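You operate a simulated robot arm through the tools that you are given. There is no shell and no other tool. Be economical: measure what you need, move in short steps, check, and stop when the job is done.

You run a simulated two-armed robot. Do the job below in one go: nothing can be reset, and whatever is moved stays where it is left.

TASK
Take the pulp wad from the green worktop and leave it on the top of the wooden bench. Push the pull-out bin shut. Pick up the tamper with one hand, pass it to the other hand and put it on the serving flap top. Close the low cooler door. Put the large ice bucket in the sink bowl. The order is free.

Only the result counts: the job must be done as asked and must still hold three seconds after the hand-in. Knocking over, shifting, dropping, spilling or breaking anything else fails it.

THE ROBOT
Two 7-joint arms with two-finger parallel grippers on one trunk, on a base that drives. Base frame: it is fixed to the floor where the robot stands at the start and does not move with it; the origin is under the middle of the robot, x ahead of it, y to its left, z up. Units: mm, degrees, N and s.
The left shoulder is at the start at [70, 177, 1020], the right one opposite. Places, roughly: large ice bucket (15x15x13 cm) [-1900, -300, 300]; low cooler door [-2200, -1200, 400]; pull-out bin [200, 1400, 300]; pulp wad (10x5x4 cm) [500, -100, 800]; serving flap top [-2100, 3600, 1000]; sink bowl [600, -600, 600]; tamper (14x9x30 cm) [-1100, -200, 600]; top of the wooden bench [-1200, -900, 700]. Payload 3.43 kg a hand.
Tool frame (each hand has its own): the origin (TCP) lies between the finger pads and is the grasp point; the fingertips stand 30 mm ahead of it; z points along the fingers, y is the line along which they close. The gripper opens to 94 mm. The fingers are 28 mm wide and 10 mm thick; the gripper's body (50 by 96 mm) begins 55 mm behind the TCP.
Orientation is told as [roll, pitch, yaw] about the base's x, y, z axes, in that order, counted from this pose: with the fingers straight down and closing along the base's y, the tool's x points along the base's -x, its y along +y and its z along -z.

THE INTERFACE
- The arms move only by the tool step_arm. It takes "left_plan", "right_plan" or both (then of equal length, played together; a hand with none holds still); each is a list of rows, each a list of 7 numbers: the turn, a rotation vector about the tool's x, y, z in degrees, then the shift along the tool's x, y, z in mm, then the finger opening in mm, from 0 to 94. In form: [[ax, ay, az, tx, ty, tz, jaw], ...]. A call has 1 to 10 rows; each row is the pose to reach, as a shift and turn from the pose commanded when the call began, along the tool's axes at that moment. Each row takes 0.2 s and may step no farther than 50 mm and 8.6 degrees from the row before; otherwise, or with a gripper value out of range, the whole call is refused. A pose out of reach is approached as far as the arm can. The call stops where the force on the tool passes 40 N (or 10 N more than at its start, if that is more) or the arm is blocked; 0.2 s more then pass. The fingers move at their own pace (about 153 mm/s each) and stop on an object; they squeeze with about 33 N. The grip force told is the motor's: it shows also when the fingers shut on nothing. Time passes only in rows, and 0.2 s behind the last, so rows that repeat a pose let the fingers close. The reply holds the time, the measured pose of the TCP, the force on the tool along the base axes, the opening and the grip force, in the units named above and with some noise, with the torque about the TCP (base axes, N m) and any sound that the robot's microphone picked up, and new pictures: "pictures" is both (left out), scene, wrist or none (wrist: the cameras of the hands that moved).
- Cameras (640 x 400 px; columns grow to the right, rows downward): "scene" is now at [124.5, -31.5, 1350.4]; the picture's right is [-0.52, -0.86, 0.00], its down [-0.50, 0.30, -0.81] and it looks along [0.70, -0.42, -0.58] (base axes); focal length 268 px, centre (320, 200). "left" rides on the left gripper at [76, -14, -102] in its tool frame; the picture's right is [0.18, 0.98, 0.00], its down [-0.75, 0.14, -0.64] and it looks along [-0.63, 0.12, 0.77] (tool axes); focal length 243 px, centre (320, 200). "right" rides on the right gripper at [76, 14, -102] in its tool frame; the picture's right is [-0.18, 0.98, 0.00], its down [-0.75, -0.14, -0.64] and it looks along [-0.63, -0.12, 0.77] (tool axes); focal length 243 px, centre (320, 200).
- move_column(by): slides the trunk up (or, below 0, down) by that many mm; the arms and the scene camera ride with it, the base frame stays. It gives what a move gives, with no picture.
- drive_base(legs): drives the robot by 1 to 6 legs, each [ahead, turn to the left] in mm and degrees, along the robot's own axes; the way and the turn of a leg run together, so that a leg with both is an arc; at most 1500 mm and 180 degrees a leg. The arms and the cameras ride along, it lands a little off, and it stops where it bumps. It gives what a move gives, and a new picture of the scene camera.
- pan_tilt(pan, tilt): turns the head with the scene camera to pan (to the left, within 86 degrees either way) and tilt (down, from -29 to 69), counted from straight ahead of the robot. It gives what a move gives, and a new picture of the scene camera.
- point_at(camera, pixels): for up to 12 pixels [column, row] of the newest picture of that camera ("zoom" is the newest enlarged one), the place [x, y, z] in the base frame of the surface seen there, good to about 2 mm, but the place of the scene camera against the robot may be out by one fixed shift of up to 25 mm in any direction. It takes no simulated time.
- inspect(camera, box): a new picture of the part [left, top, right, bottom] of that camera's present view, enlarged. It takes no simulated time.
- job_done(): hands the job in; it is judged then, once.

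Keep the steps short. Do not move on a guess: measure, check each grasp and each placing, and mend mistakes. In all there are 110 turns and 260 pictures (those below and enlarged ones count). Leave the grippers open and the arms clear of the work at the hand-in unless told otherwise, and finish with a single line.

The tools are called after "Emit:" as a command line: name --argument value ..., lists and objects as JSON in quotes. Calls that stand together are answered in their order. step_arm: Moves the arms, as the interface text tells. Its arguments: {"type":"object","properties":{"left_plan":{"type":"array","items":{"type":"array","items":{"type":"number"}}},"right_plan":{"type":"array","items":{"type":"array","items":{"type":"number"}}},"pictures":{"type":"string","enum":["both","scene","wrist","none"]}},"required":[]} The other tools are called the same way: move_column (by) slides the trunk up or down; drive_base (legs) drives the base; pan_tilt (pan, tilt) turns the head that bears the scene camera; point_at (camera, pixels) gives the place of the surface under pixels of a picture; inspect (camera, box) takes an enlarged picture of a part of a camera's view; job_done () hands the job in.

At the start:

```text
time: 0.0
left_eef_pos: [521.4, -51.4, 1125.0]
left_orientation: [-0.8, 0.1, 0.7]
left_ft_force: [0.5, -0.5, -0.2]
left_wrist_torque: [0.01, 0.02, 0.0]
left_width: 94.0
left_grip_force: 0.0
right_eef_pos: [374.5, -422.5, 1108.3]
right_orientation: [0.0, 0.0, 0.0]
right_ft_force: [0.8, -1.0, -0.4]
right_wrist_torque: [0.0, -0.01, 0.04]
right_width: 94.1
right_grip_force: 0.0
trunk travel left (down, up): [-600.0, 240.0]
robot x, y, heading: [-1.7, -3.2, 0.2]
head pan, tilt: [-31.1, 35.6]
```

scene: 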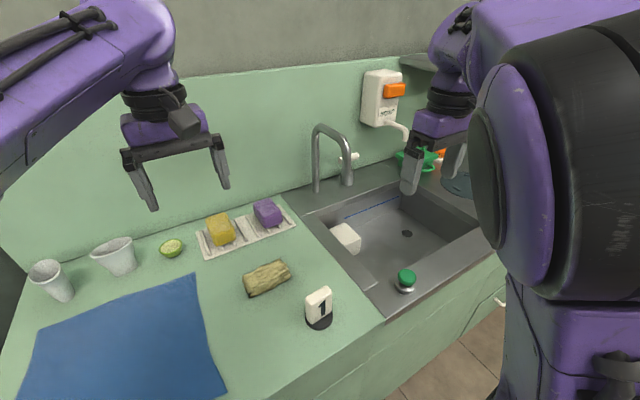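
right: 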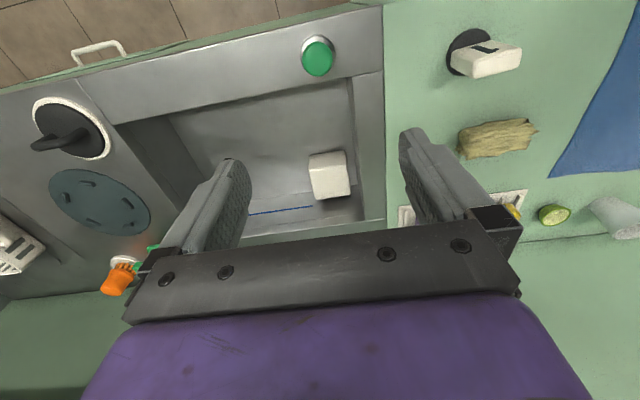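
left: 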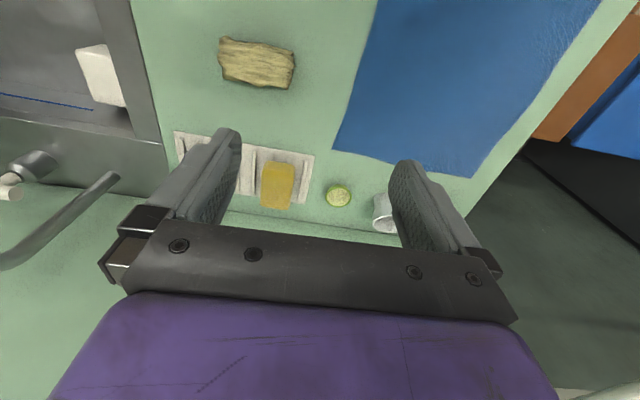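

I see the pulp wad at scene (267,278) and left-camera (257,63). I'll measure it in both cameras, along with the sink.

Emit:
point_at --camera "left" --pixels '[[257, 63], [222, 60], [293, 68], [257, 42], [257, 82], [200, 100], [105, 65]]'

Emit:
point_at --camera "scene" --pixels '[[267, 278], [246, 285], [290, 272], [230, 290], [318, 300], [380, 260], [407, 234], [406, 276], [350, 235]]'

Emit:
point_at --camera "right" --pixels '[[497, 140], [465, 142], [533, 130], [270, 130], [318, 55], [330, 175], [490, 60]]'

```text
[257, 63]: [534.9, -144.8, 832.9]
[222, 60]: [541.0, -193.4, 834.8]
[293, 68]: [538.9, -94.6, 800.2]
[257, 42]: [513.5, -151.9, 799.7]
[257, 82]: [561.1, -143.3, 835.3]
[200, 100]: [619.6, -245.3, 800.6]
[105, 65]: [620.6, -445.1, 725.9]
```

```text
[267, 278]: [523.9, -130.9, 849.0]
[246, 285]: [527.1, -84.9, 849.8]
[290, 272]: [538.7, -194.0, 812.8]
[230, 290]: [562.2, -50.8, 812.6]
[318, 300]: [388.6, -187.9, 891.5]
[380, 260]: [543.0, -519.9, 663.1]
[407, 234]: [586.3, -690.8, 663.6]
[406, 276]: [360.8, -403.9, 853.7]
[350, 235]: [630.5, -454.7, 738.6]
```

```text
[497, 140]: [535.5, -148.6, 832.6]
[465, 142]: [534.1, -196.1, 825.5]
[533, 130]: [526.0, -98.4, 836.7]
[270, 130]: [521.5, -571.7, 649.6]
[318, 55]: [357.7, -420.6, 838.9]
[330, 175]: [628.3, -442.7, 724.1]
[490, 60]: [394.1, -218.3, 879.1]
```

The wrist cameras put the worktop at z≈800 and the scene camera reads about 12 mm high. The wad is centred near [538,-147], its top is at 835, and its long side runs along y. I'll turn the left hand 90° and come over it.

Emit:
step_arm --left_plan '[[0, 0, -8, -2, -10, 20, 94], [0, 0, -16, -4, -20, 40, 94], [0, 0, -24, -6, -30, 60, 94], [0, 0, -32, -8, -40, 80, 94], [0, 0, -40, -10, -50, 100, 94], [0, 0, -48, -12, -60, 120, 94], [0, 0, -56, -14, -70, 140, 94], [0, 0, -64, -16, -80, 160, 94], [0, 0, -72, -17, -90, 180, 94], [0, 0, -80, -17, -96, 200, 94]]' --pictures "wrist"

```text
time: 2.2
left_eef_pos: [540.1, -149.8, 925.3]
left_orientation: [-0.2, 1.0, 80.9]
left_ft_force: [0.8, 0.6, 0.7]
left_wrist_torque: [-0.05, 0.01, 0.0]
left_width: 94.1
left_grip_force: 0.1
right_eef_pos: [376.1, -422.2, 1106.6]
right_orientation: [0.0, 0.0, -0.1]
right_ft_force: [-0.1, 0.0, 0.1]
right_wrist_torque: [-0.02, 0.0, 0.0]
right_width: 93.9
right_grip_force: 0.1
trunk travel left (down, up): [-600.0, 240.0]
robot x, y, heading: [-1.5, -0.2, 0.1]
head pan, tilt: [-31.1, 35.6]
```

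left: 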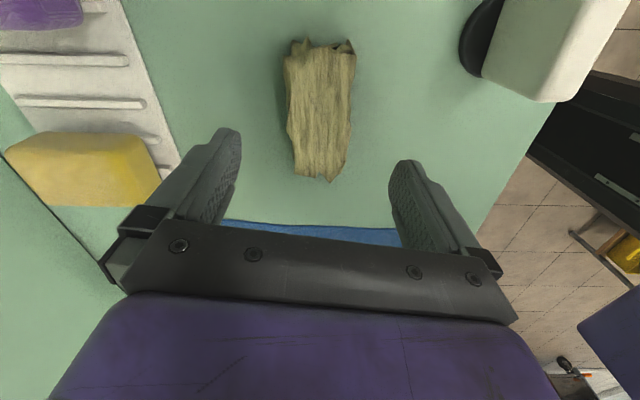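

The hand is above the wad. I'll measure the wad's corners and the near tray edge from this view.

Emit:
point_at --camera "left" --pixels '[[290, 55], [350, 52], [345, 160], [300, 160], [322, 110], [150, 80], [178, 150], [500, 85]]'

```text
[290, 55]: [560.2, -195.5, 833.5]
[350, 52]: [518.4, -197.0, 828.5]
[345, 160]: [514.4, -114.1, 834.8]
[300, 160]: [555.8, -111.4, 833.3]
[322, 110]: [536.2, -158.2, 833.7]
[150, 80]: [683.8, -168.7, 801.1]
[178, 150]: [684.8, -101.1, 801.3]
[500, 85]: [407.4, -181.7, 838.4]
```

The tray is well clear at x≈684 and the wad is centred at about [537,-150]. I'll turn 6° more, go down to TCP z≈836 so the tips stop at 806, and close.

Emit:
step_arm --left_plan '[[0, 0, -3, 0, 3, 40, 94], [0, 0, -6, 0, 3, 75, 94], [0, 0, -6, 0, 3, 89, 94], [0, 0, -6, 0, 3, 89, 94], [0, 0, -6, 0, 3, 89, 20], [0, 0, -6, 0, 3, 89, 20], [0, 0, -6, 0, 3, 89, 20]]' --pictures "wrist"

```text
time: 3.8
left_eef_pos: [537.3, -149.2, 837.0]
left_orientation: [0.1, 0.9, 86.6]
left_ft_force: [-0.5, -0.5, 1.2]
left_wrist_torque: [-0.01, 0.02, 0.01]
left_width: 49.3
left_grip_force: 32.6
right_eef_pos: [375.7, -423.2, 1106.7]
right_orientation: [0.1, 0.0, 0.0]
right_ft_force: [-0.5, -0.4, -0.1]
right_wrist_torque: [-0.03, -0.03, -0.02]
right_width: 94.0
right_grip_force: 0.0
trunk travel left (down, up): [-600.0, 240.0]
robot x, y, heading: [2.5, 0.6, 0.1]
head pan, tilt: [-31.1, 35.6]
```

left: 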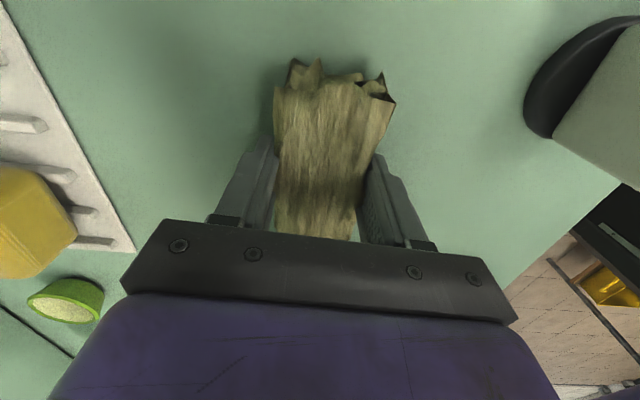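

The wad is gripped at 49 mm. I'll lift it straight up 250 mm, clear of the faucet and tray.

Emit:
step_arm --left_plan '[[0, 0, 0, 0, 0, -25, 20], [0, 0, 0, 0, 0, -60, 20], [0, 0, 0, 0, 0, -100, 20], [0, 0, 0, 0, 0, -140, 20], [0, 0, 0, 0, 0, -180, 20], [0, 0, 0, 0, 0, -220, 20], [0, 0, 0, 0, 0, -250, 20]]' --pictures "wrist"

Emit:
pan_tilt --pan 80 --tilt 30

```text
time: 5.6
left_eef_pos: [527.7, -97.8, 1041.2]
left_orientation: [3.2, 2.5, 89.2]
left_ft_force: [-0.3, 0.0, -0.4]
left_wrist_torque: [0.02, -0.01, -0.02]
left_width: 49.1
left_grip_force: 32.7
left hand out of reach, approached as far as the arm can: row 3, 4, 5, 6, 7
right_eef_pos: [375.4, -421.6, 1107.4]
right_orientation: [-0.1, 0.0, -0.1]
right_ft_force: [-0.7, -0.3, -0.4]
right_wrist_torque: [-0.02, 0.03, -0.02]
right_width: 94.0
right_grip_force: 0.0
trunk travel left (down, up): [-600.0, 240.0]
robot x, y, heading: [0.2, -1.1, -0.1]
head pan, tilt: [-31.1, 35.6]
stopped in row 7 (left hand): the arm was blocked; the commanded pose is now the measured one
```

left: 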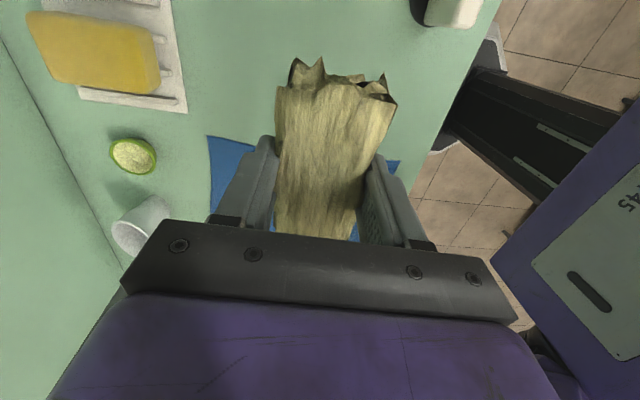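

```text
time: 7.5
left_eef_pos: [528.6, -98.2, 1043.2]
left_orientation: [3.0, 2.6, 89.2]
left_ft_force: [-0.3, 0.1, -0.4]
left_wrist_torque: [0.0, -0.03, -0.02]
left_width: 48.8
left_grip_force: 32.6
right_eef_pos: [376.4, -422.4, 1106.2]
right_orientation: [0.0, -0.1, 0.0]
right_ft_force: [-0.4, 0.0, -0.1]
right_wrist_torque: [-0.03, -0.01, -0.04]
right_width: 93.7
right_grip_force: 0.0
trunk travel left (down, up): [-600.0, 240.0]
robot x, y, heading: [-4.2, -4.2, -0.2]
head pan, tilt: [80.0, 30.0]
```

scene: 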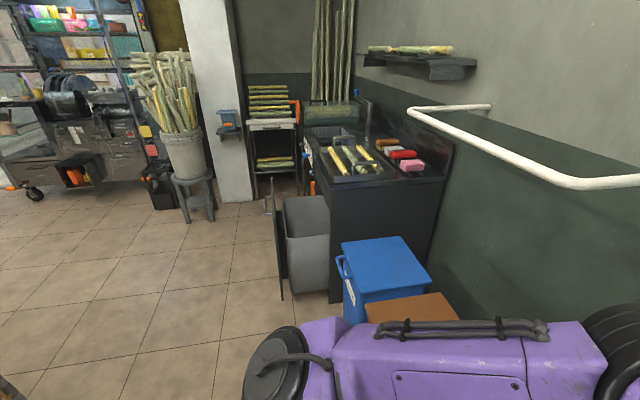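

The pull-out bin is around (300,235), with its dark front panel at (278,240), and it sticks out of the dark counter. I'll measure it and the surroundings.

Emit:
point_at --camera "scene" --pixels '[[277, 220], [282, 260], [270, 200], [305, 215], [325, 265], [345, 240], [385, 160], [380, 260], [345, 300], [195, 200], [410, 310], [220, 300]]'

Emit:
inspect --camera "scene" --box '[240, 100, 440, 320]'

Emit:
pan_tilt --pan -86 --tilt 30

```text
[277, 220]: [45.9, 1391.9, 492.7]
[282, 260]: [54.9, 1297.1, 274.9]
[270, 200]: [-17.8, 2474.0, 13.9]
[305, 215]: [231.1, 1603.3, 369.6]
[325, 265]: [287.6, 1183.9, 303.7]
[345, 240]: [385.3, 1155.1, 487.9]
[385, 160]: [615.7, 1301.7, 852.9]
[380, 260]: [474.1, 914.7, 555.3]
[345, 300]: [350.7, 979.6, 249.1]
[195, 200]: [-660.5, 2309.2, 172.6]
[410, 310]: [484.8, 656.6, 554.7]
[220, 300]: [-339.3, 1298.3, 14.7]
```

```text
1.82 times, centred on (340, 210) of scene
```

zoom: 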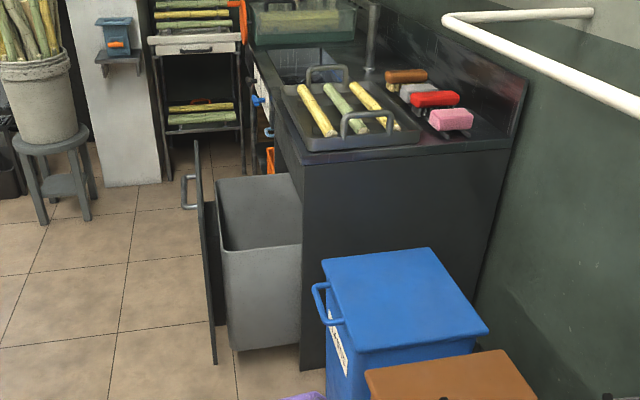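

```text
time: 10.0
left_eef_pos: [531.1, -97.2, 1042.1]
left_orientation: [3.0, 2.5, 89.3]
left_ft_force: [0.8, 0.1, -0.6]
left_wrist_torque: [0.01, -0.02, 0.02]
left_width: 48.6
left_grip_force: 33.4
right_eef_pos: [374.4, -421.6, 1107.2]
right_orientation: [0.0, 0.0, 0.0]
right_ft_force: [0.2, -0.7, -0.2]
right_wrist_torque: [0.02, 0.0, 0.01]
right_width: 93.9
right_grip_force: 0.1
trunk travel left (down, up): [-600.0, 240.0]
robot x, y, heading: [-2.8, -0.1, -0.1]
head pan, tilt: [-85.9, 30.0]
```

scene: 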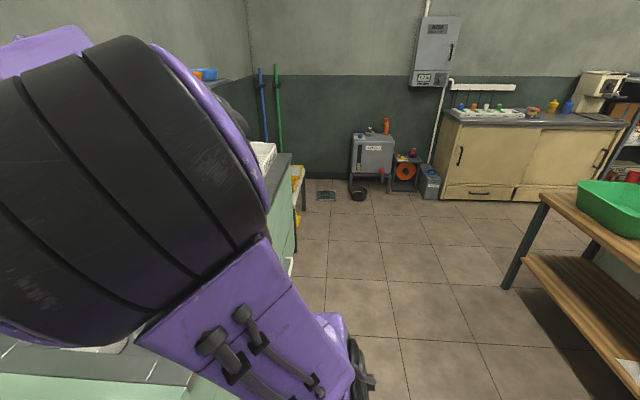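

The wooden bench with a green basin on it is at the right edge. I'll measure the bench and the worktop end before driving.

Emit:
point_at --camera "scene" --pixels '[[548, 195], [510, 285], [535, 258], [620, 215], [635, 265], [600, 340], [480, 140], [375, 155], [285, 200], [450, 330]]'

Emit:
drive_base --legs '[[-250, 0], [0, 90]]'

```text
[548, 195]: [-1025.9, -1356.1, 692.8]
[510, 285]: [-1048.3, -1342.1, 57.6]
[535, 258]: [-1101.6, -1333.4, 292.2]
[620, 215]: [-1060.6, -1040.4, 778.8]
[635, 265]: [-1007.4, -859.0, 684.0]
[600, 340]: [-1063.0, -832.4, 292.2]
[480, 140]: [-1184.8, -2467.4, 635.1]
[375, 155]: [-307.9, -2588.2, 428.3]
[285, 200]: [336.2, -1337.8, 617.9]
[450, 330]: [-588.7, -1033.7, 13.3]
```

```text
time: 15.7
left_eef_pos: [-156.1, 531.9, 1041.7]
left_orientation: [3.1, 2.6, -179.0]
left_ft_force: [-0.2, -0.3, 0.0]
left_wrist_torque: [-0.02, -0.03, -0.01]
left_width: 48.6
left_grip_force: 33.1
right_eef_pos: [171.6, 388.3, 1108.2]
right_orientation: [0.0, 0.0, 91.7]
right_ft_force: [-0.2, 0.2, -0.6]
right_wrist_torque: [0.0, -0.01, 0.03]
right_width: 94.0
right_grip_force: 0.0
trunk travel left (down, up): [-600.0, 240.0]
robot x, y, heading: [-238.2, 1.7, 91.7]
head pan, tilt: [-85.9, 30.0]
```

scene: 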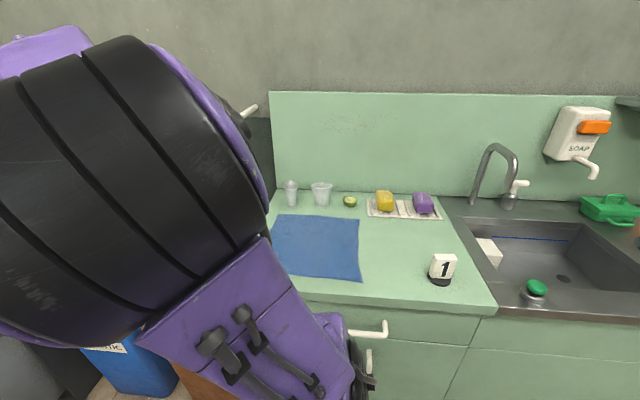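

The base now faces +y. I'll look to the left, which is world -x, toward the bench, tamper and bucket.

Emit:
pan_tilt --pan 86 --tilt 25

Emit:
pan_tilt --pan 35 --tilt 15

```text
time: 18.3
left_eef_pos: [-157.1, 533.0, 1041.6]
left_orientation: [3.1, 2.4, -179.0]
left_ft_force: [-0.3, -0.4, 0.2]
left_wrist_torque: [0.0, -0.02, 0.02]
left_width: 48.7
left_grip_force: 33.1
right_eef_pos: [172.4, 387.9, 1106.9]
right_orientation: [0.0, 0.1, 91.7]
right_ft_force: [0.4, 0.0, -0.1]
right_wrist_torque: [-0.01, -0.02, 0.02]
right_width: 94.2
right_grip_force: 0.1
trunk travel left (down, up): [-600.0, 240.0]
robot x, y, heading: [-240.0, 1.2, 91.7]
head pan, tilt: [85.9, 25.0]
```

scene: 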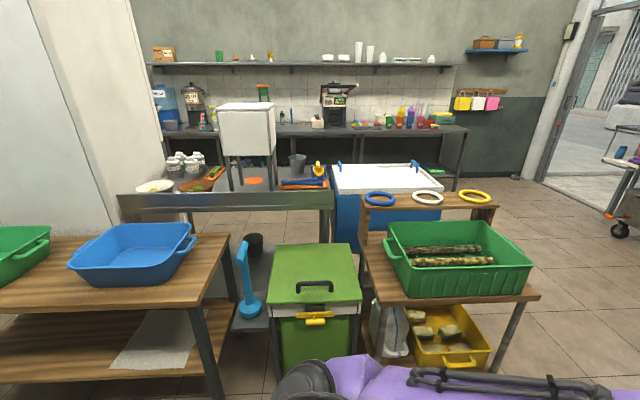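

```text
time: 19.5
left_eef_pos: [-158.7, 532.3, 1041.0]
left_orientation: [3.2, 2.6, -179.0]
left_ft_force: [0.2, 0.4, -0.4]
left_wrist_torque: [0.0, -0.02, -0.03]
left_width: 48.7
left_grip_force: 33.6
right_eef_pos: [172.1, 387.1, 1107.1]
right_orientation: [0.0, -0.1, 91.7]
right_ft_force: [-0.2, -0.4, -0.1]
right_wrist_torque: [-0.01, 0.0, -0.01]
right_width: 93.9
right_grip_force: 0.1
trunk travel left (down, up): [-600.0, 240.0]
robot x, y, heading: [-238.6, 0.0, 91.5]
head pan, tilt: [35.0, 15.0]
```

scene: 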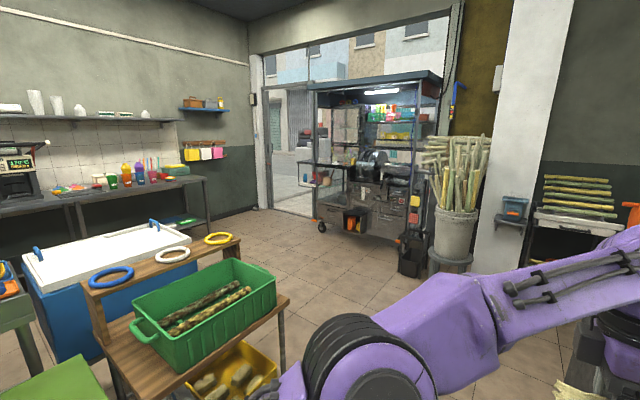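

I'll look back at the tamper, bench and bucket area in detail.

Emit:
pan_tilt --pan 86 --tilt 35

Emit:
inspect --camera "scene" --box '[100, 80, 400, 270]'

Emit:
point_at --camera "scene" --pixels '[[248, 253], [245, 195], [237, 268], [255, 192], [315, 220], [200, 235], [150, 275], [215, 195], [50, 240], [450, 240], [230, 310]]'

```text
time: 20.7
left_eef_pos: [-159.2, 532.2, 1041.2]
left_orientation: [3.1, 2.6, -179.1]
left_ft_force: [0.0, 0.2, -0.3]
left_wrist_torque: [0.0, 0.02, -0.01]
left_width: 48.5
left_grip_force: 33.0
right_eef_pos: [171.8, 387.5, 1107.1]
right_orientation: [-0.2, -0.1, 91.7]
right_ft_force: [0.7, 0.4, 0.0]
right_wrist_torque: [-0.01, 0.01, -0.02]
right_width: 94.2
right_grip_force: 0.0
trunk travel left (down, up): [-600.0, 240.0]
robot x, y, heading: [-236.2, -1.2, 91.9]
head pan, tilt: [85.9, 35.0]
```

scene: 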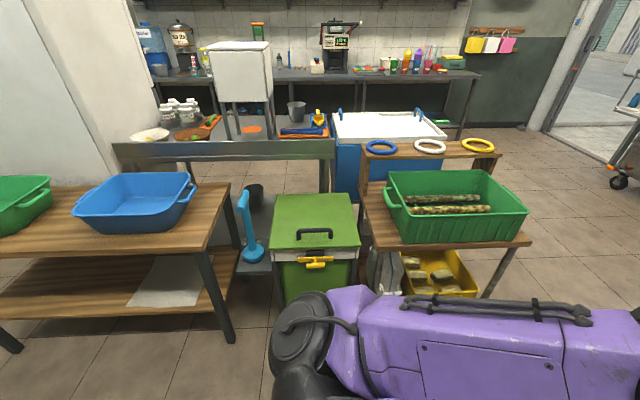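

```text
2.11 times, centred on (250, 175) of scene
```

zoom: 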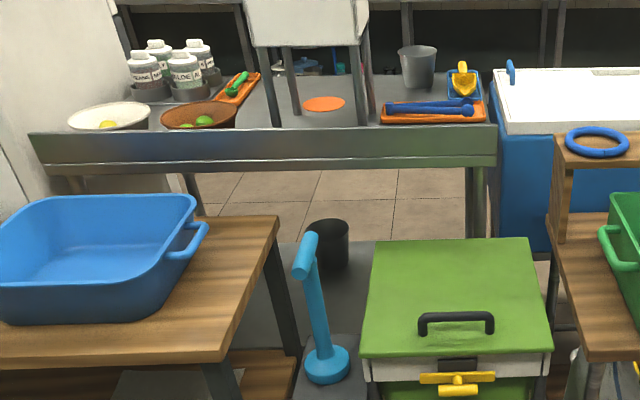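

```text
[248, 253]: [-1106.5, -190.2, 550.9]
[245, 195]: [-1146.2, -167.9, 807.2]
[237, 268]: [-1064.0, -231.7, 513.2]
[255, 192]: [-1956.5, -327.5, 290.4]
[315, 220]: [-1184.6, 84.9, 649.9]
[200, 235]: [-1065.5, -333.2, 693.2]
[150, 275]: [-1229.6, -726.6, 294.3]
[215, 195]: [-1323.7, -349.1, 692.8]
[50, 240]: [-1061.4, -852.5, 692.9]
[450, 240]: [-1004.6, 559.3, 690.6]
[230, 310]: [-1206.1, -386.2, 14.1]
```

The bench top is at about z 680 (scene minus 12). The tamper stands on a low grey box, and the dark ice bucket is behind at about [-1956,-327,278]. I'll measure the free bench-top space near its right end.

Emit:
point_at --camera "scene" --pixels '[[195, 183], [192, 205], [180, 232], [183, 240], [205, 245], [228, 186], [222, 205], [100, 232], [75, 205], [60, 215], [110, 255], [265, 272]]'

```text
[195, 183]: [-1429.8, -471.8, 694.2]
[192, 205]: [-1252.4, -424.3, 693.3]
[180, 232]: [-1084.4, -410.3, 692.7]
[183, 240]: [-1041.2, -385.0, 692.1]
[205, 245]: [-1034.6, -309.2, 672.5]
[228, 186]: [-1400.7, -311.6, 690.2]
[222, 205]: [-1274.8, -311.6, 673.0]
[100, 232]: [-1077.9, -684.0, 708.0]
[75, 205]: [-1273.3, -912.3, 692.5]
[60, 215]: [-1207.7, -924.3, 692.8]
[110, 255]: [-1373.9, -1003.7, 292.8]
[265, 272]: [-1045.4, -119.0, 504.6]
```

Next I'll back up along -y and turn to face the bench in front of the gap between the two basins.

Emit:
drive_base --legs '[[-800, 0], [0, 88]]'

Emit:
pan_tilt --pan 0 --tilt 35

```text
time: 28.7
left_eef_pos: [-746.9, -691.0, 1040.4]
left_orientation: [3.2, 2.4, -92.1]
left_ft_force: [-0.2, -0.7, 0.0]
left_wrist_torque: [0.01, 0.01, 0.01]
left_width: 48.5
left_grip_force: 32.6
right_eef_pos: [-584.0, -368.5, 1106.7]
right_orientation: [0.0, 0.0, 178.4]
right_ft_force: [0.4, -0.1, -0.5]
right_wrist_torque: [-0.03, -0.04, -0.01]
right_width: 94.0
right_grip_force: 0.0
trunk travel left (down, up): [-600.0, 240.0]
robot x, y, heading: [-220.7, -801.8, 178.6]
head pan, tilt: [85.9, 35.0]
```

scene: 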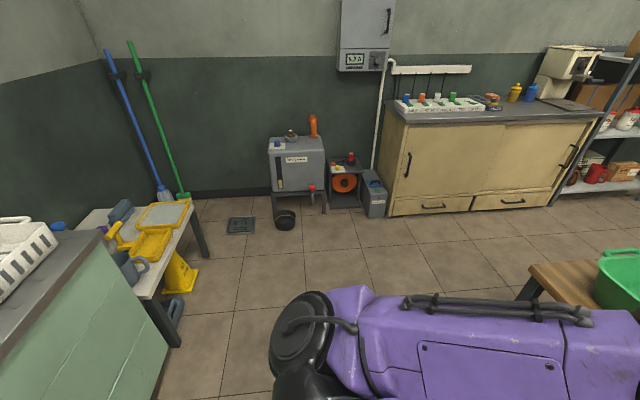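

```text
time: 30.3
left_eef_pos: [-746.7, -690.5, 1039.8]
left_orientation: [3.1, 2.4, -92.2]
left_ft_force: [0.3, -0.1, -0.4]
left_wrist_torque: [0.0, -0.01, 0.0]
left_width: 48.6
left_grip_force: 33.3
right_eef_pos: [-583.7, -370.5, 1107.9]
right_orientation: [0.0, 0.0, 178.5]
right_ft_force: [-0.8, -1.0, 0.5]
right_wrist_torque: [-0.06, 0.0, -0.01]
right_width: 93.9
right_grip_force: 0.0
trunk travel left (down, up): [-600.0, 240.0]
robot x, y, heading: [-221.5, -800.4, 178.5]
head pan, tilt: [0.0, 35.0]
```

scene: 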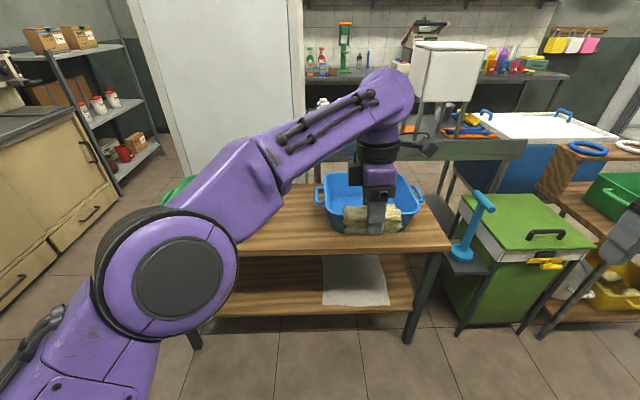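

The bench top between the basins, around (275,220), is clear. I'll measure it.

Emit:
point_at --camera "scene" --pixels '[[270, 235], [270, 250], [300, 235], [285, 205], [318, 190], [325, 215], [330, 235], [250, 240], [175, 190], [240, 225]]'

```text
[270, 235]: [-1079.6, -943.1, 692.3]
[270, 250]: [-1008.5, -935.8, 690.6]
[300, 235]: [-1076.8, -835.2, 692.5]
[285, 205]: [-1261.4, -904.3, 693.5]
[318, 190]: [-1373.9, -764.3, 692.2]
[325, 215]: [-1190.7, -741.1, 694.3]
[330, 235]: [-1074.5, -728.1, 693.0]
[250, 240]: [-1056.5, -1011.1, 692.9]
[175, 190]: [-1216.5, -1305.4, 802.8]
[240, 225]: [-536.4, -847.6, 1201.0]
```

The spot at about [-1085,-890] is clear. I'll drive ahead 320 and then move the left hand about 200 mm to the left.

Emit:
drive_base --legs '[[320, 0]]'

```text
time: 32.4
left_eef_pos: [-1056.6, -680.1, 1040.0]
left_orientation: [3.1, 2.5, -92.2]
left_ft_force: [0.2, -0.7, -0.1]
left_wrist_torque: [-0.01, 0.02, 0.02]
left_width: 48.6
left_grip_force: 33.0
right_eef_pos: [-892.8, -358.0, 1105.7]
right_orientation: [0.0, 0.0, 178.3]
right_ft_force: [0.2, 0.8, 0.2]
right_wrist_torque: [0.02, -0.03, -0.04]
right_width: 93.9
right_grip_force: 0.1
trunk travel left (down, up): [-600.0, 240.0]
robot x, y, heading: [-531.1, -790.2, 178.1]
head pan, tilt: [0.0, 35.0]
```

scene: 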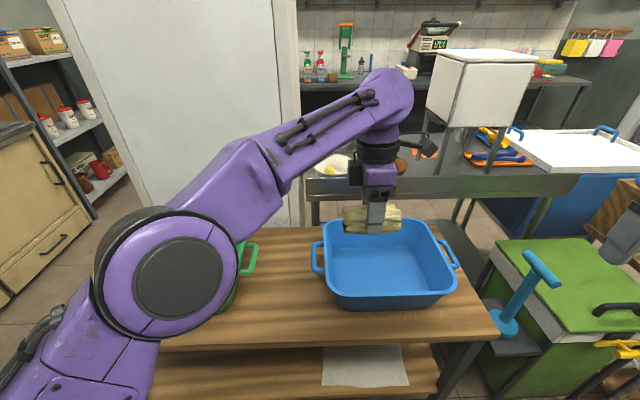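

The wad is above the blue basin, well clear at z≈1000. I'll shift the hand about 205 mm toward -y and 30 mm deeper.

Emit:
step_arm --left_plan '[[0, 0, 0, -40, -6, 0, 20], [0, 0, 0, -80, -12, 0, 20], [0, 0, 0, -120, -18, 0, 20], [0, 0, 0, -160, -24, 0, 20], [0, 0, 0, -205, -30, 0, 20]]' --pictures "wrist"

Emit:
move_column --by -230

Emit:
inspect --camera "left" --box '[0, 0, 640, 400]'

```text
time: 33.6
left_eef_pos: [-1096.2, -884.3, 1035.3]
left_orientation: [3.4, 2.5, -92.4]
left_ft_force: [-0.1, -0.1, -0.4]
left_wrist_torque: [0.04, -0.01, -0.01]
left_width: 48.8
left_grip_force: 32.7
right_eef_pos: [-893.3, -360.0, 1107.7]
right_orientation: [-0.1, 0.0, 178.2]
right_ft_force: [0.4, 0.1, -0.2]
right_wrist_torque: [0.02, 0.01, 0.01]
right_width: 93.9
right_grip_force: 0.0
trunk travel left (down, up): [-600.0, 240.0]
robot x, y, heading: [-528.4, -794.1, 178.5]
head pan, tilt: [0.0, 35.0]
```

left: 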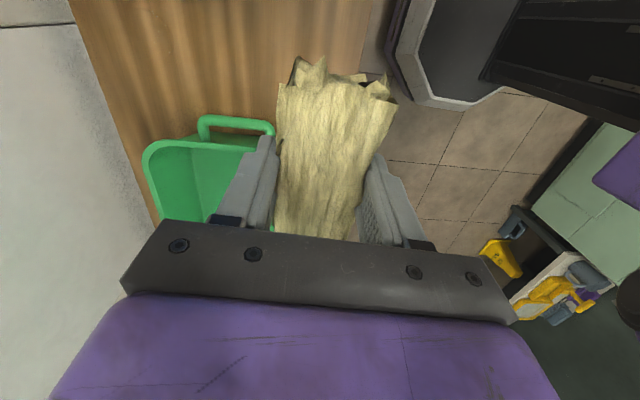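

```text
time: 36.0
left_eef_pos: [-1095.0, -882.3, 805.6]
left_orientation: [3.3, 2.4, -92.3]
left_ft_force: [-0.5, 0.6, -0.2]
left_wrist_torque: [-0.05, -0.01, 0.01]
left_width: 48.7
left_grip_force: 32.9
right_eef_pos: [-891.8, -359.4, 877.3]
right_orientation: [0.0, -0.2, 178.3]
right_ft_force: [-0.4, 0.3, -0.2]
right_wrist_torque: [-0.01, 0.0, -0.02]
right_width: 93.9
right_grip_force: 0.0
trunk travel left (down, up): [-370.0, 470.0]
robot x, y, heading: [-530.6, -793.6, 178.5]
head pan, tilt: [0.0, 35.0]
```

```text
1.00 times, centred on (320, 200) of left
```

zoom: 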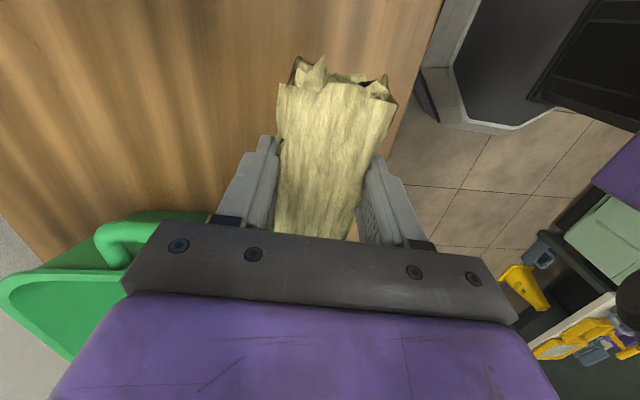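

I'll measure the bench-top height and edge with the accurate left camera before lowering.

Emit:
point_at --camera "left" --pixels '[[200, 100], [260, 60], [220, 180], [410, 60], [125, 240], [330, 110]]'

```text
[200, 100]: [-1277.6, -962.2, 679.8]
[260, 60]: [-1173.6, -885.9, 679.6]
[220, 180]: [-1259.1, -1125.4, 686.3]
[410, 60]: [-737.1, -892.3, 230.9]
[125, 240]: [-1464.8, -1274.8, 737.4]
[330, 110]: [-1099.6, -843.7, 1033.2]
```

The bench top is at z=680, so the wad will rest with the TCP at about 717. I'll go 25 mm deeper, lower to about 719, and open.

Emit:
step_arm --left_plan '[[0, 0, 0, 0, -25, 0, 20], [0, 0, 0, 0, -25, 40, 20], [0, 0, 0, 0, -25, 70, 20], [0, 0, 0, 0, -25, 80, 20], [0, 0, 0, 0, -25, 86, 20], [0, 0, 0, 0, -25, 86, 20]]' --pictures "wrist"

```text
time: 37.4
left_eef_pos: [-1117.4, -876.7, 720.1]
left_orientation: [3.0, 2.3, -92.5]
left_ft_force: [-1.8, -0.6, 10.7]
left_wrist_torque: [-0.53, 0.38, -0.13]
left_width: 48.2
left_grip_force: 33.3
right_eef_pos: [-891.9, -358.5, 877.6]
right_orientation: [0.0, -0.1, 178.3]
right_ft_force: [0.0, 0.4, -0.5]
right_wrist_torque: [0.01, 0.0, -0.03]
right_width: 93.9
right_grip_force: 0.0
trunk travel left (down, up): [-370.0, 470.0]
robot x, y, heading: [-531.1, -790.7, 178.2]
head pan, tilt: [0.0, 35.0]
```

left: 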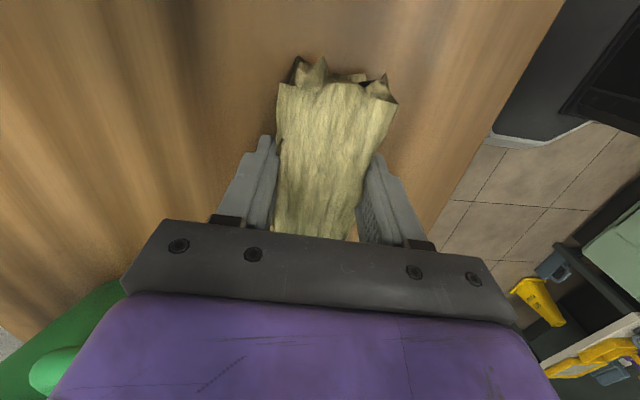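

The wad is touching the bench (10.7 N upward). I'll open the fingers and raise the hand.

Emit:
step_arm --left_plan '[[0, 0, 0, 0, 0, 0, 80], [0, 0, 0, 0, 0, 0, 80], [0, 0, 0, 0, 0, -30, 80], [0, 0, 0, 0, 0, -70, 80], [0, 0, 0, 0, 0, -110, 80], [0, 0, 0, 0, 0, -150, 80]]' --pictures "both"

```text
time: 38.8
left_eef_pos: [-1126.9, -882.7, 866.3]
left_orientation: [3.3, 2.4, -92.3]
left_ft_force: [0.1, -0.7, 0.5]
left_wrist_torque: [-0.02, 0.0, 0.01]
left_width: 80.0
left_grip_force: 0.1
right_eef_pos: [-892.0, -359.3, 875.9]
right_orientation: [-0.1, 0.0, 178.3]
right_ft_force: [-0.1, -0.8, -0.6]
right_wrist_torque: [-0.02, 0.0, -0.03]
right_width: 94.2
right_grip_force: 0.0
trunk travel left (down, up): [-370.0, 470.0]
robot x, y, heading: [-527.5, -791.4, 178.1]
head pan, tilt: [0.0, 35.0]
```

scene: 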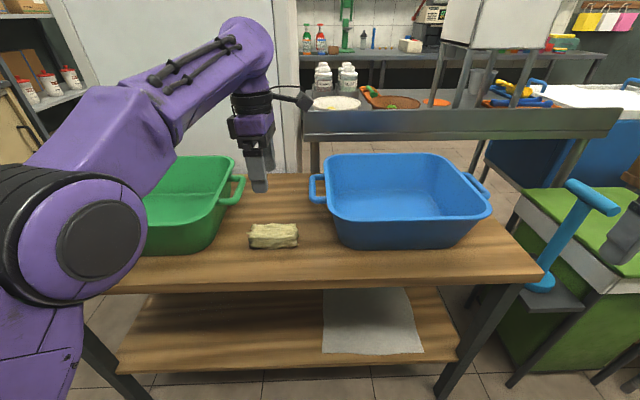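
left: 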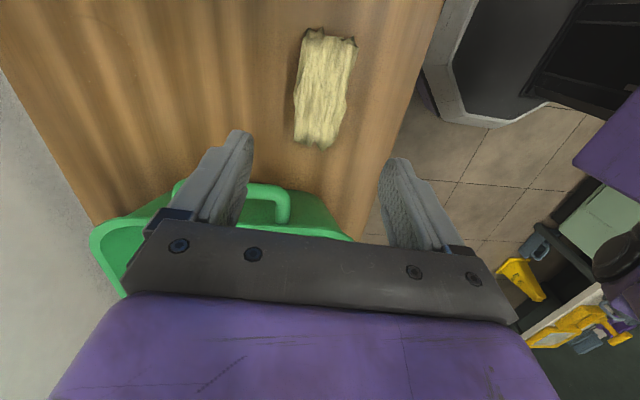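

The wad lies cleanly on the bench at scene (273,236). Next is the tamper; I'll turn the head toward it and zoom.

Emit:
pan_tilt --pan -40 --tilt 38

Emit:
inspect --camera "scene" --box '[180, 100, 420, 330]'

```text
time: 39.9
left_eef_pos: [-1125.4, -882.0, 865.1]
left_orientation: [3.1, 2.4, -92.3]
left_ft_force: [0.3, 0.3, -0.5]
left_wrist_torque: [0.01, -0.02, 0.04]
left_width: 80.0
left_grip_force: 0.1
right_eef_pos: [-892.1, -359.8, 878.4]
right_orientation: [0.0, -0.1, 178.3]
right_ft_force: [-0.7, 0.2, 1.1]
right_wrist_torque: [0.0, 0.03, -0.02]
right_width: 93.9
right_grip_force: 0.1
trunk travel left (down, up): [-370.0, 470.0]
robot x, y, heading: [-528.6, -795.3, 178.2]
head pan, tilt: [-40.0, 38.0]
```

scene: 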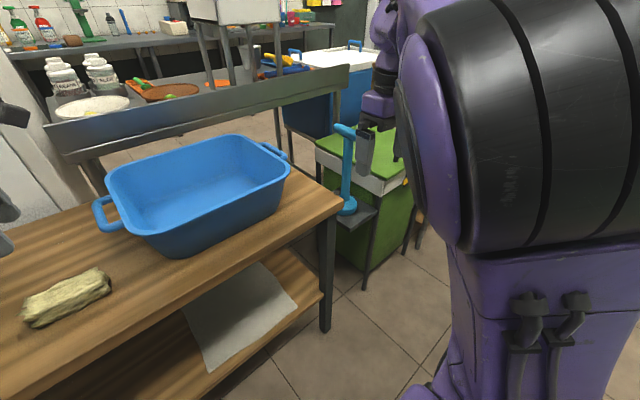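

```text
1.74 times, centred on (300, 215) of scene
```

zoom: 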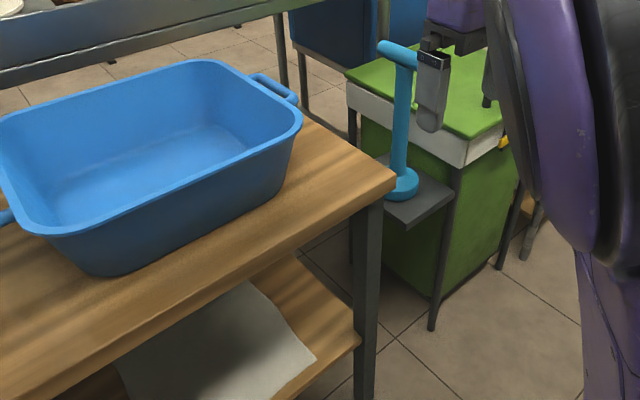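

The tamper is an upright T shape: disc base, stem and crossbar. I'll back off and reposition in front of it.

Emit:
drive_base --legs '[[-320, 0], [0, -90], [600, 0], [0, 92]]'

Emit:
pan_tilt --pan 0 --tilt 35

```text
time: 52.6
left_eef_pos: [-800.2, -313.4, 866.9]
left_orientation: [3.2, 2.4, -91.1]
left_ft_force: [-0.1, 0.4, -0.4]
left_wrist_torque: [-0.02, 0.03, 0.01]
left_width: 80.0
left_grip_force: 0.1
right_eef_pos: [-576.8, 215.9, 876.7]
right_orientation: [0.0, -0.2, 179.6]
right_ft_force: [0.1, 0.4, -0.6]
right_wrist_torque: [-0.02, 0.0, 0.01]
right_width: 94.1
right_grip_force: 0.1
trunk travel left (down, up): [-370.0, 470.0]
robot x, y, heading: [-205.9, -207.8, 179.5]
head pan, tilt: [-40.0, 38.0]
```

scene: 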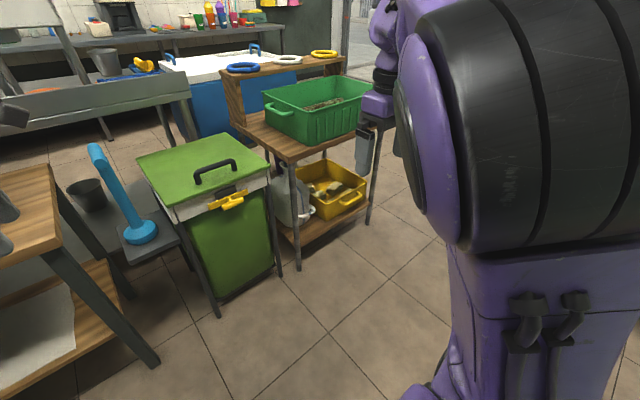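

```text
time: 53.6
left_eef_pos: [-799.2, -311.6, 866.5]
left_orientation: [3.2, 2.4, -91.1]
left_ft_force: [0.1, -1.0, -1.0]
left_wrist_torque: [0.03, -0.01, -0.05]
left_width: 80.1
left_grip_force: 0.1
right_eef_pos: [-577.4, 216.0, 878.1]
right_orientation: [0.0, -0.1, 179.7]
right_ft_force: [0.0, -0.1, 0.0]
right_wrist_torque: [0.01, -0.02, -0.03]
right_width: 93.8
right_grip_force: 0.0
trunk travel left (down, up): [-370.0, 470.0]
robot x, y, heading: [-204.5, -206.9, 178.9]
head pan, tilt: [0.0, 35.0]
```

scene: 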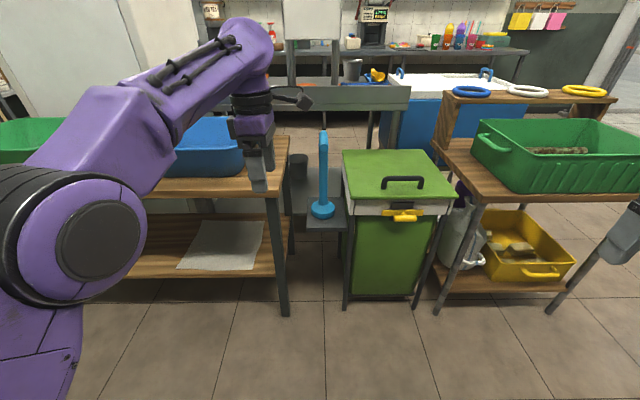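

The crossbar is end-on from here, so it runs along x. I'll zoom and measure.

Emit:
inspect --camera "scene" --box '[280, 110, 370, 240]'

Emit:
point_at --camera "scene" --pixels '[[323, 134], [323, 145], [323, 157], [322, 175], [322, 190], [313, 211], [331, 211], [322, 217], [315, 224], [340, 224], [300, 165], [347, 180]]'

```text
3.08 times, centred on (325, 175) of scene
```

zoom: 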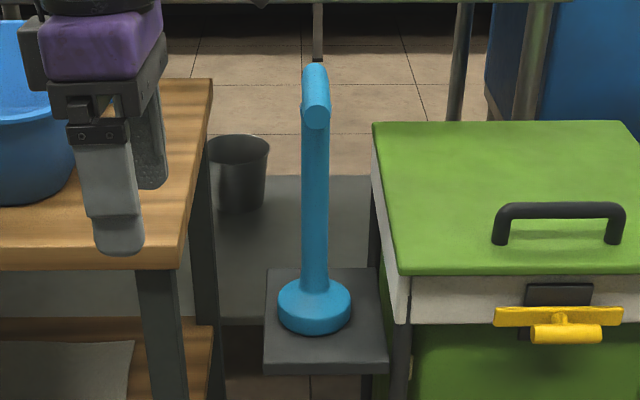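

```text
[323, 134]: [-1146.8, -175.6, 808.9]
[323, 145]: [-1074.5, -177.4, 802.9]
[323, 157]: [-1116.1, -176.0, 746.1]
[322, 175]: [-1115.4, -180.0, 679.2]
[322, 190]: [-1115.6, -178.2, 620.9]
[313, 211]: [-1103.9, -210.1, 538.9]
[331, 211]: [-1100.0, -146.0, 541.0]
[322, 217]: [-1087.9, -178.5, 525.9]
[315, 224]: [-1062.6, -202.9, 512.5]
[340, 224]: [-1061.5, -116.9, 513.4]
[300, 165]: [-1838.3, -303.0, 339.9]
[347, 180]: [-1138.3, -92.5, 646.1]
```

The tamper's stem is near [-1128,-178]. Its crossbar runs along x at z≈788, with the base on a box at about 500. I'll retract the left hand, then drive in with a small left offset so the right hand faces it.

Emit:
step_arm --left_plan '[[0, 0, 0, 0, 40, -10, 80], [0, 0, 0, 0, 80, -20, 80], [0, 0, 0, -20, 120, -30, 80], [0, 0, 0, -40, 160, -40, 80], [0, 0, 0, -60, 200, -50, 80]]' --pictures "none"

Emit:
drive_base --legs '[[0, 18], [380, 0], [0, -17]]'

```text
time: 54.8
left_eef_pos: [-602.3, -377.4, 924.8]
left_orientation: [3.1, 2.4, -91.1]
left_ft_force: [-0.2, -1.3, -0.1]
left_wrist_torque: [0.02, 0.04, 0.01]
left_width: 79.9
left_grip_force: 0.1
right_eef_pos: [-576.4, 215.3, 876.9]
right_orientation: [-0.2, -0.1, 179.6]
right_ft_force: [0.4, -0.1, 0.1]
right_wrist_torque: [0.01, 0.01, 0.01]
right_width: 93.9
right_grip_force: 0.0
trunk travel left (down, up): [-370.0, 470.0]
robot x, y, heading: [-203.5, -206.9, 179.4]
head pan, tilt: [0.0, 35.0]
```

```text
time: 59.2
left_eef_pos: [-972.6, -480.0, 924.0]
left_orientation: [3.3, 2.5, -91.6]
left_ft_force: [-0.3, 0.5, -0.7]
left_wrist_torque: [0.0, 0.0, 0.02]
left_width: 79.9
left_grip_force: 0.0
right_eef_pos: [-940.7, 112.0, 877.2]
right_orientation: [0.0, -0.1, 179.0]
right_ft_force: [1.1, 0.5, 0.1]
right_wrist_torque: [-0.03, 0.03, -0.01]
right_width: 94.2
right_grip_force: 0.1
trunk travel left (down, up): [-370.0, 470.0]
robot x, y, heading: [-577.1, -317.2, 178.9]
head pan, tilt: [0.0, 35.0]
```

scene: 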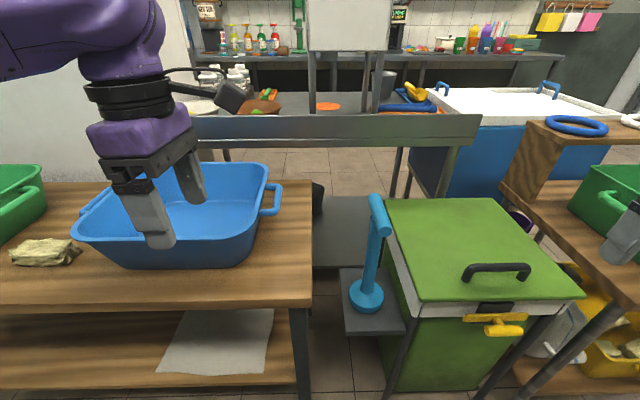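

I'll raise the right hand and bring it toward the tamper, leaving space to see it in the wrist camera.

Emit:
step_arm --right_plan '[[0, 0, 0, -15, 35, -30, 94], [0, 0, 0, -30, 75, -60, 94], [0, 0, 0, -45, 115, -60, 94], [0, 0, 0, -70, 155, -60, 94], [0, 0, 0, -100, 195, -60, 94], [0, 0, 0, -110, 235, -60, 94], [0, 0, 0, -110, 275, -60, 94], [0, 0, 0, -110, 288, -60, 94]]' --pictures "both"

```text
refused: row 2 steps farther than a row can; nothing moved
```

Emit:
step_arm --right_plan '[[0, 0, 0, -15, 30, -30, 94], [0, 0, 0, -28, 60, -60, 94], [0, 0, 0, -41, 100, -60, 94], [0, 0, 0, -60, 140, -60, 94], [0, 0, 0, -80, 180, -60, 94], [0, 0, 0, -100, 220, -60, 94], [0, 0, 0, -110, 260, -60, 94], [0, 0, 0, -110, 288, -60, 94]]' --pictures "both"

```text
time: 61.0
left_eef_pos: [-971.6, -481.0, 924.2]
left_orientation: [3.3, 2.5, -91.5]
left_ft_force: [-0.4, 0.7, -0.7]
left_wrist_torque: [0.02, -0.02, 0.0]
left_width: 80.2
left_grip_force: 0.0
right_eef_pos: [-1054.6, -174.5, 939.8]
right_orientation: [-0.2, -0.1, 179.0]
right_ft_force: [0.4, 0.4, -0.4]
right_wrist_torque: [0.03, -0.02, -0.03]
right_width: 93.9
right_grip_force: 0.1
right hand out of reach, approached as far as the arm can: row 4
trunk travel left (down, up): [-370.0, 470.0]
robot x, y, heading: [-574.7, -320.6, 179.1]
head pan, tilt: [0.0, 35.0]
```

scene: 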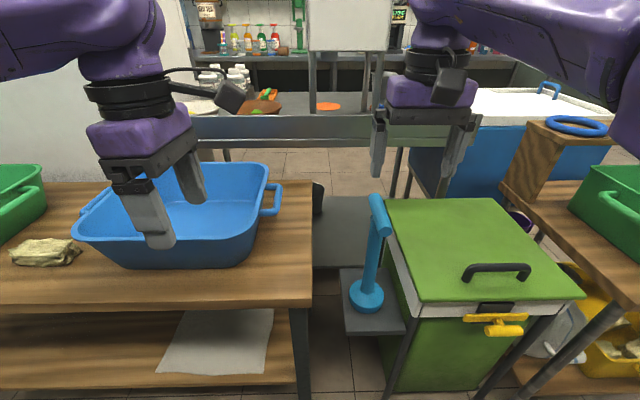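
right: 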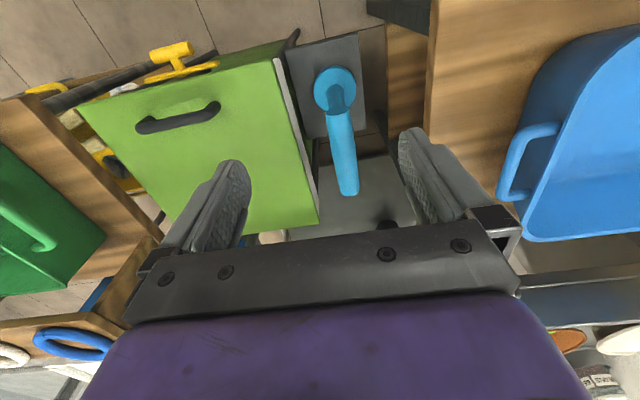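

I'll measure the crossbar with the right camera.

Emit:
point_at --camera "right" --pixels '[[338, 118], [342, 150], [347, 188], [332, 150], [353, 150], [340, 175], [335, 70], [340, 45], [330, 140]]'

```text
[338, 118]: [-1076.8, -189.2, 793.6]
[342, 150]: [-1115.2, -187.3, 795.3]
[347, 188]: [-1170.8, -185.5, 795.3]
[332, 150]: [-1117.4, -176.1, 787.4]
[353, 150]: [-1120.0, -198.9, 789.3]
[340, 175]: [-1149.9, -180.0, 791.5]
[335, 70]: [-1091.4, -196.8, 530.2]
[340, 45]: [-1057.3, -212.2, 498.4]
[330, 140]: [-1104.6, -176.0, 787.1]
```

The crossbar is at y≈-187.5, top z 795, with the stem at x≈-1127. I'll move above it and lower to z≈784 with the fingers straddling the bar.

Emit:
step_arm --right_plan '[[0, 0, 0, -36, 7, 20, 70], [0, 0, 0, -72, 13, 40, 70], [0, 0, 0, -72, 13, 80, 70], [0, 0, 0, -72, 13, 115, 70], [0, 0, 0, -72, 13, 140, 70], [0, 0, 0, -72, 13, 155, 70], [0, 0, 0, -72, 13, 155, 70]]' --pictures "both"

```text
time: 62.6
left_eef_pos: [-973.4, -479.9, 924.0]
left_orientation: [3.3, 2.4, -91.6]
left_ft_force: [0.3, -0.1, 0.9]
left_wrist_torque: [-0.01, 0.0, 0.0]
left_width: 79.9
left_grip_force: 0.0
right_eef_pos: [-1129.8, -182.6, 780.9]
right_orientation: [0.0, -0.1, 179.1]
right_ft_force: [0.3, 0.4, 0.2]
right_wrist_torque: [0.0, -0.01, 0.0]
right_width: 70.0
right_grip_force: 0.0
trunk travel left (down, up): [-370.0, 470.0]
robot x, y, heading: [-573.4, -314.9, 178.9]
head pan, tilt: [0.0, 35.0]
```

scene: 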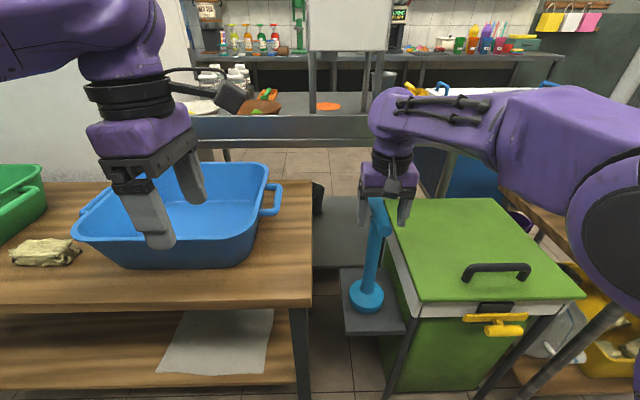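
right: 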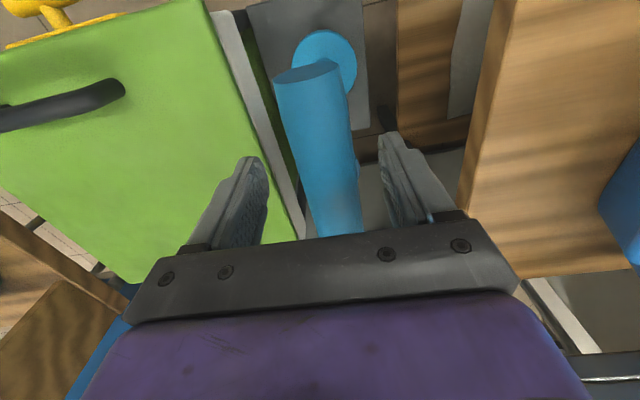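

The bar lies between the open fingers. I'll close and then lift a little to check.

Emit:
step_arm --right_plan '[[0, 0, 0, 0, 0, 0, 10], [0, 0, 0, 0, 0, 0, 10], [0, 0, 0, 0, 0, 0, 10], [0, 0, 0, 0, 0, -15, 10], [0, 0, 0, 0, 0, -40, 10], [0, 0, 0, 0, 0, -40, 10]]' --pictures "both"

```text
time: 64.0
left_eef_pos: [-971.9, -481.0, 923.6]
left_orientation: [3.2, 2.4, -91.6]
left_ft_force: [-0.1, 0.1, -1.0]
left_wrist_torque: [0.01, 0.0, -0.02]
left_width: 79.9
left_grip_force: 0.1
right_eef_pos: [-1129.1, -184.8, 821.1]
right_orientation: [0.0, 0.0, 178.9]
right_ft_force: [-0.7, 0.3, -4.0]
right_wrist_torque: [0.01, -0.01, -0.02]
right_width: 33.2
right_grip_force: 33.2
trunk travel left (down, up): [-370.0, 470.0]
robot x, y, heading: [-575.0, -319.6, 179.1]
head pan, tilt: [0.0, 35.0]
```

scene: 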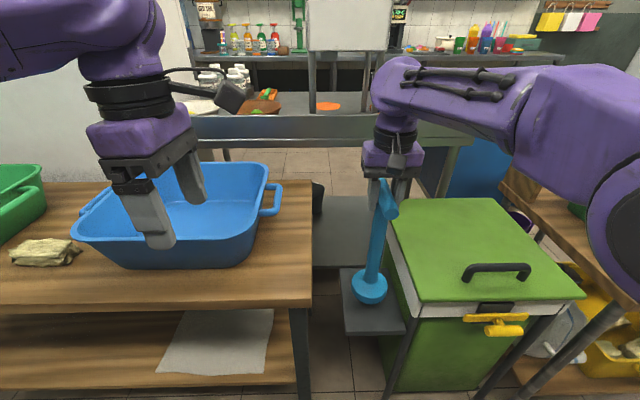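
right: 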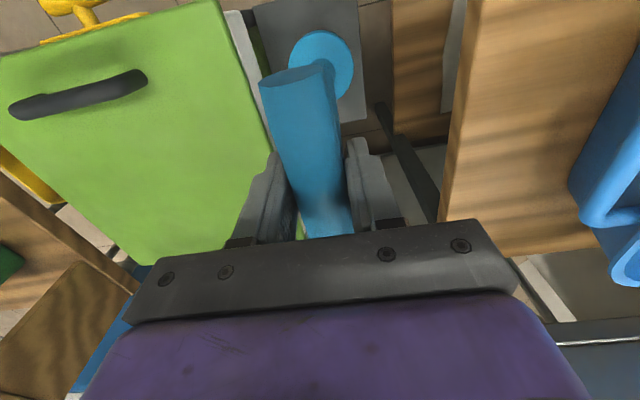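

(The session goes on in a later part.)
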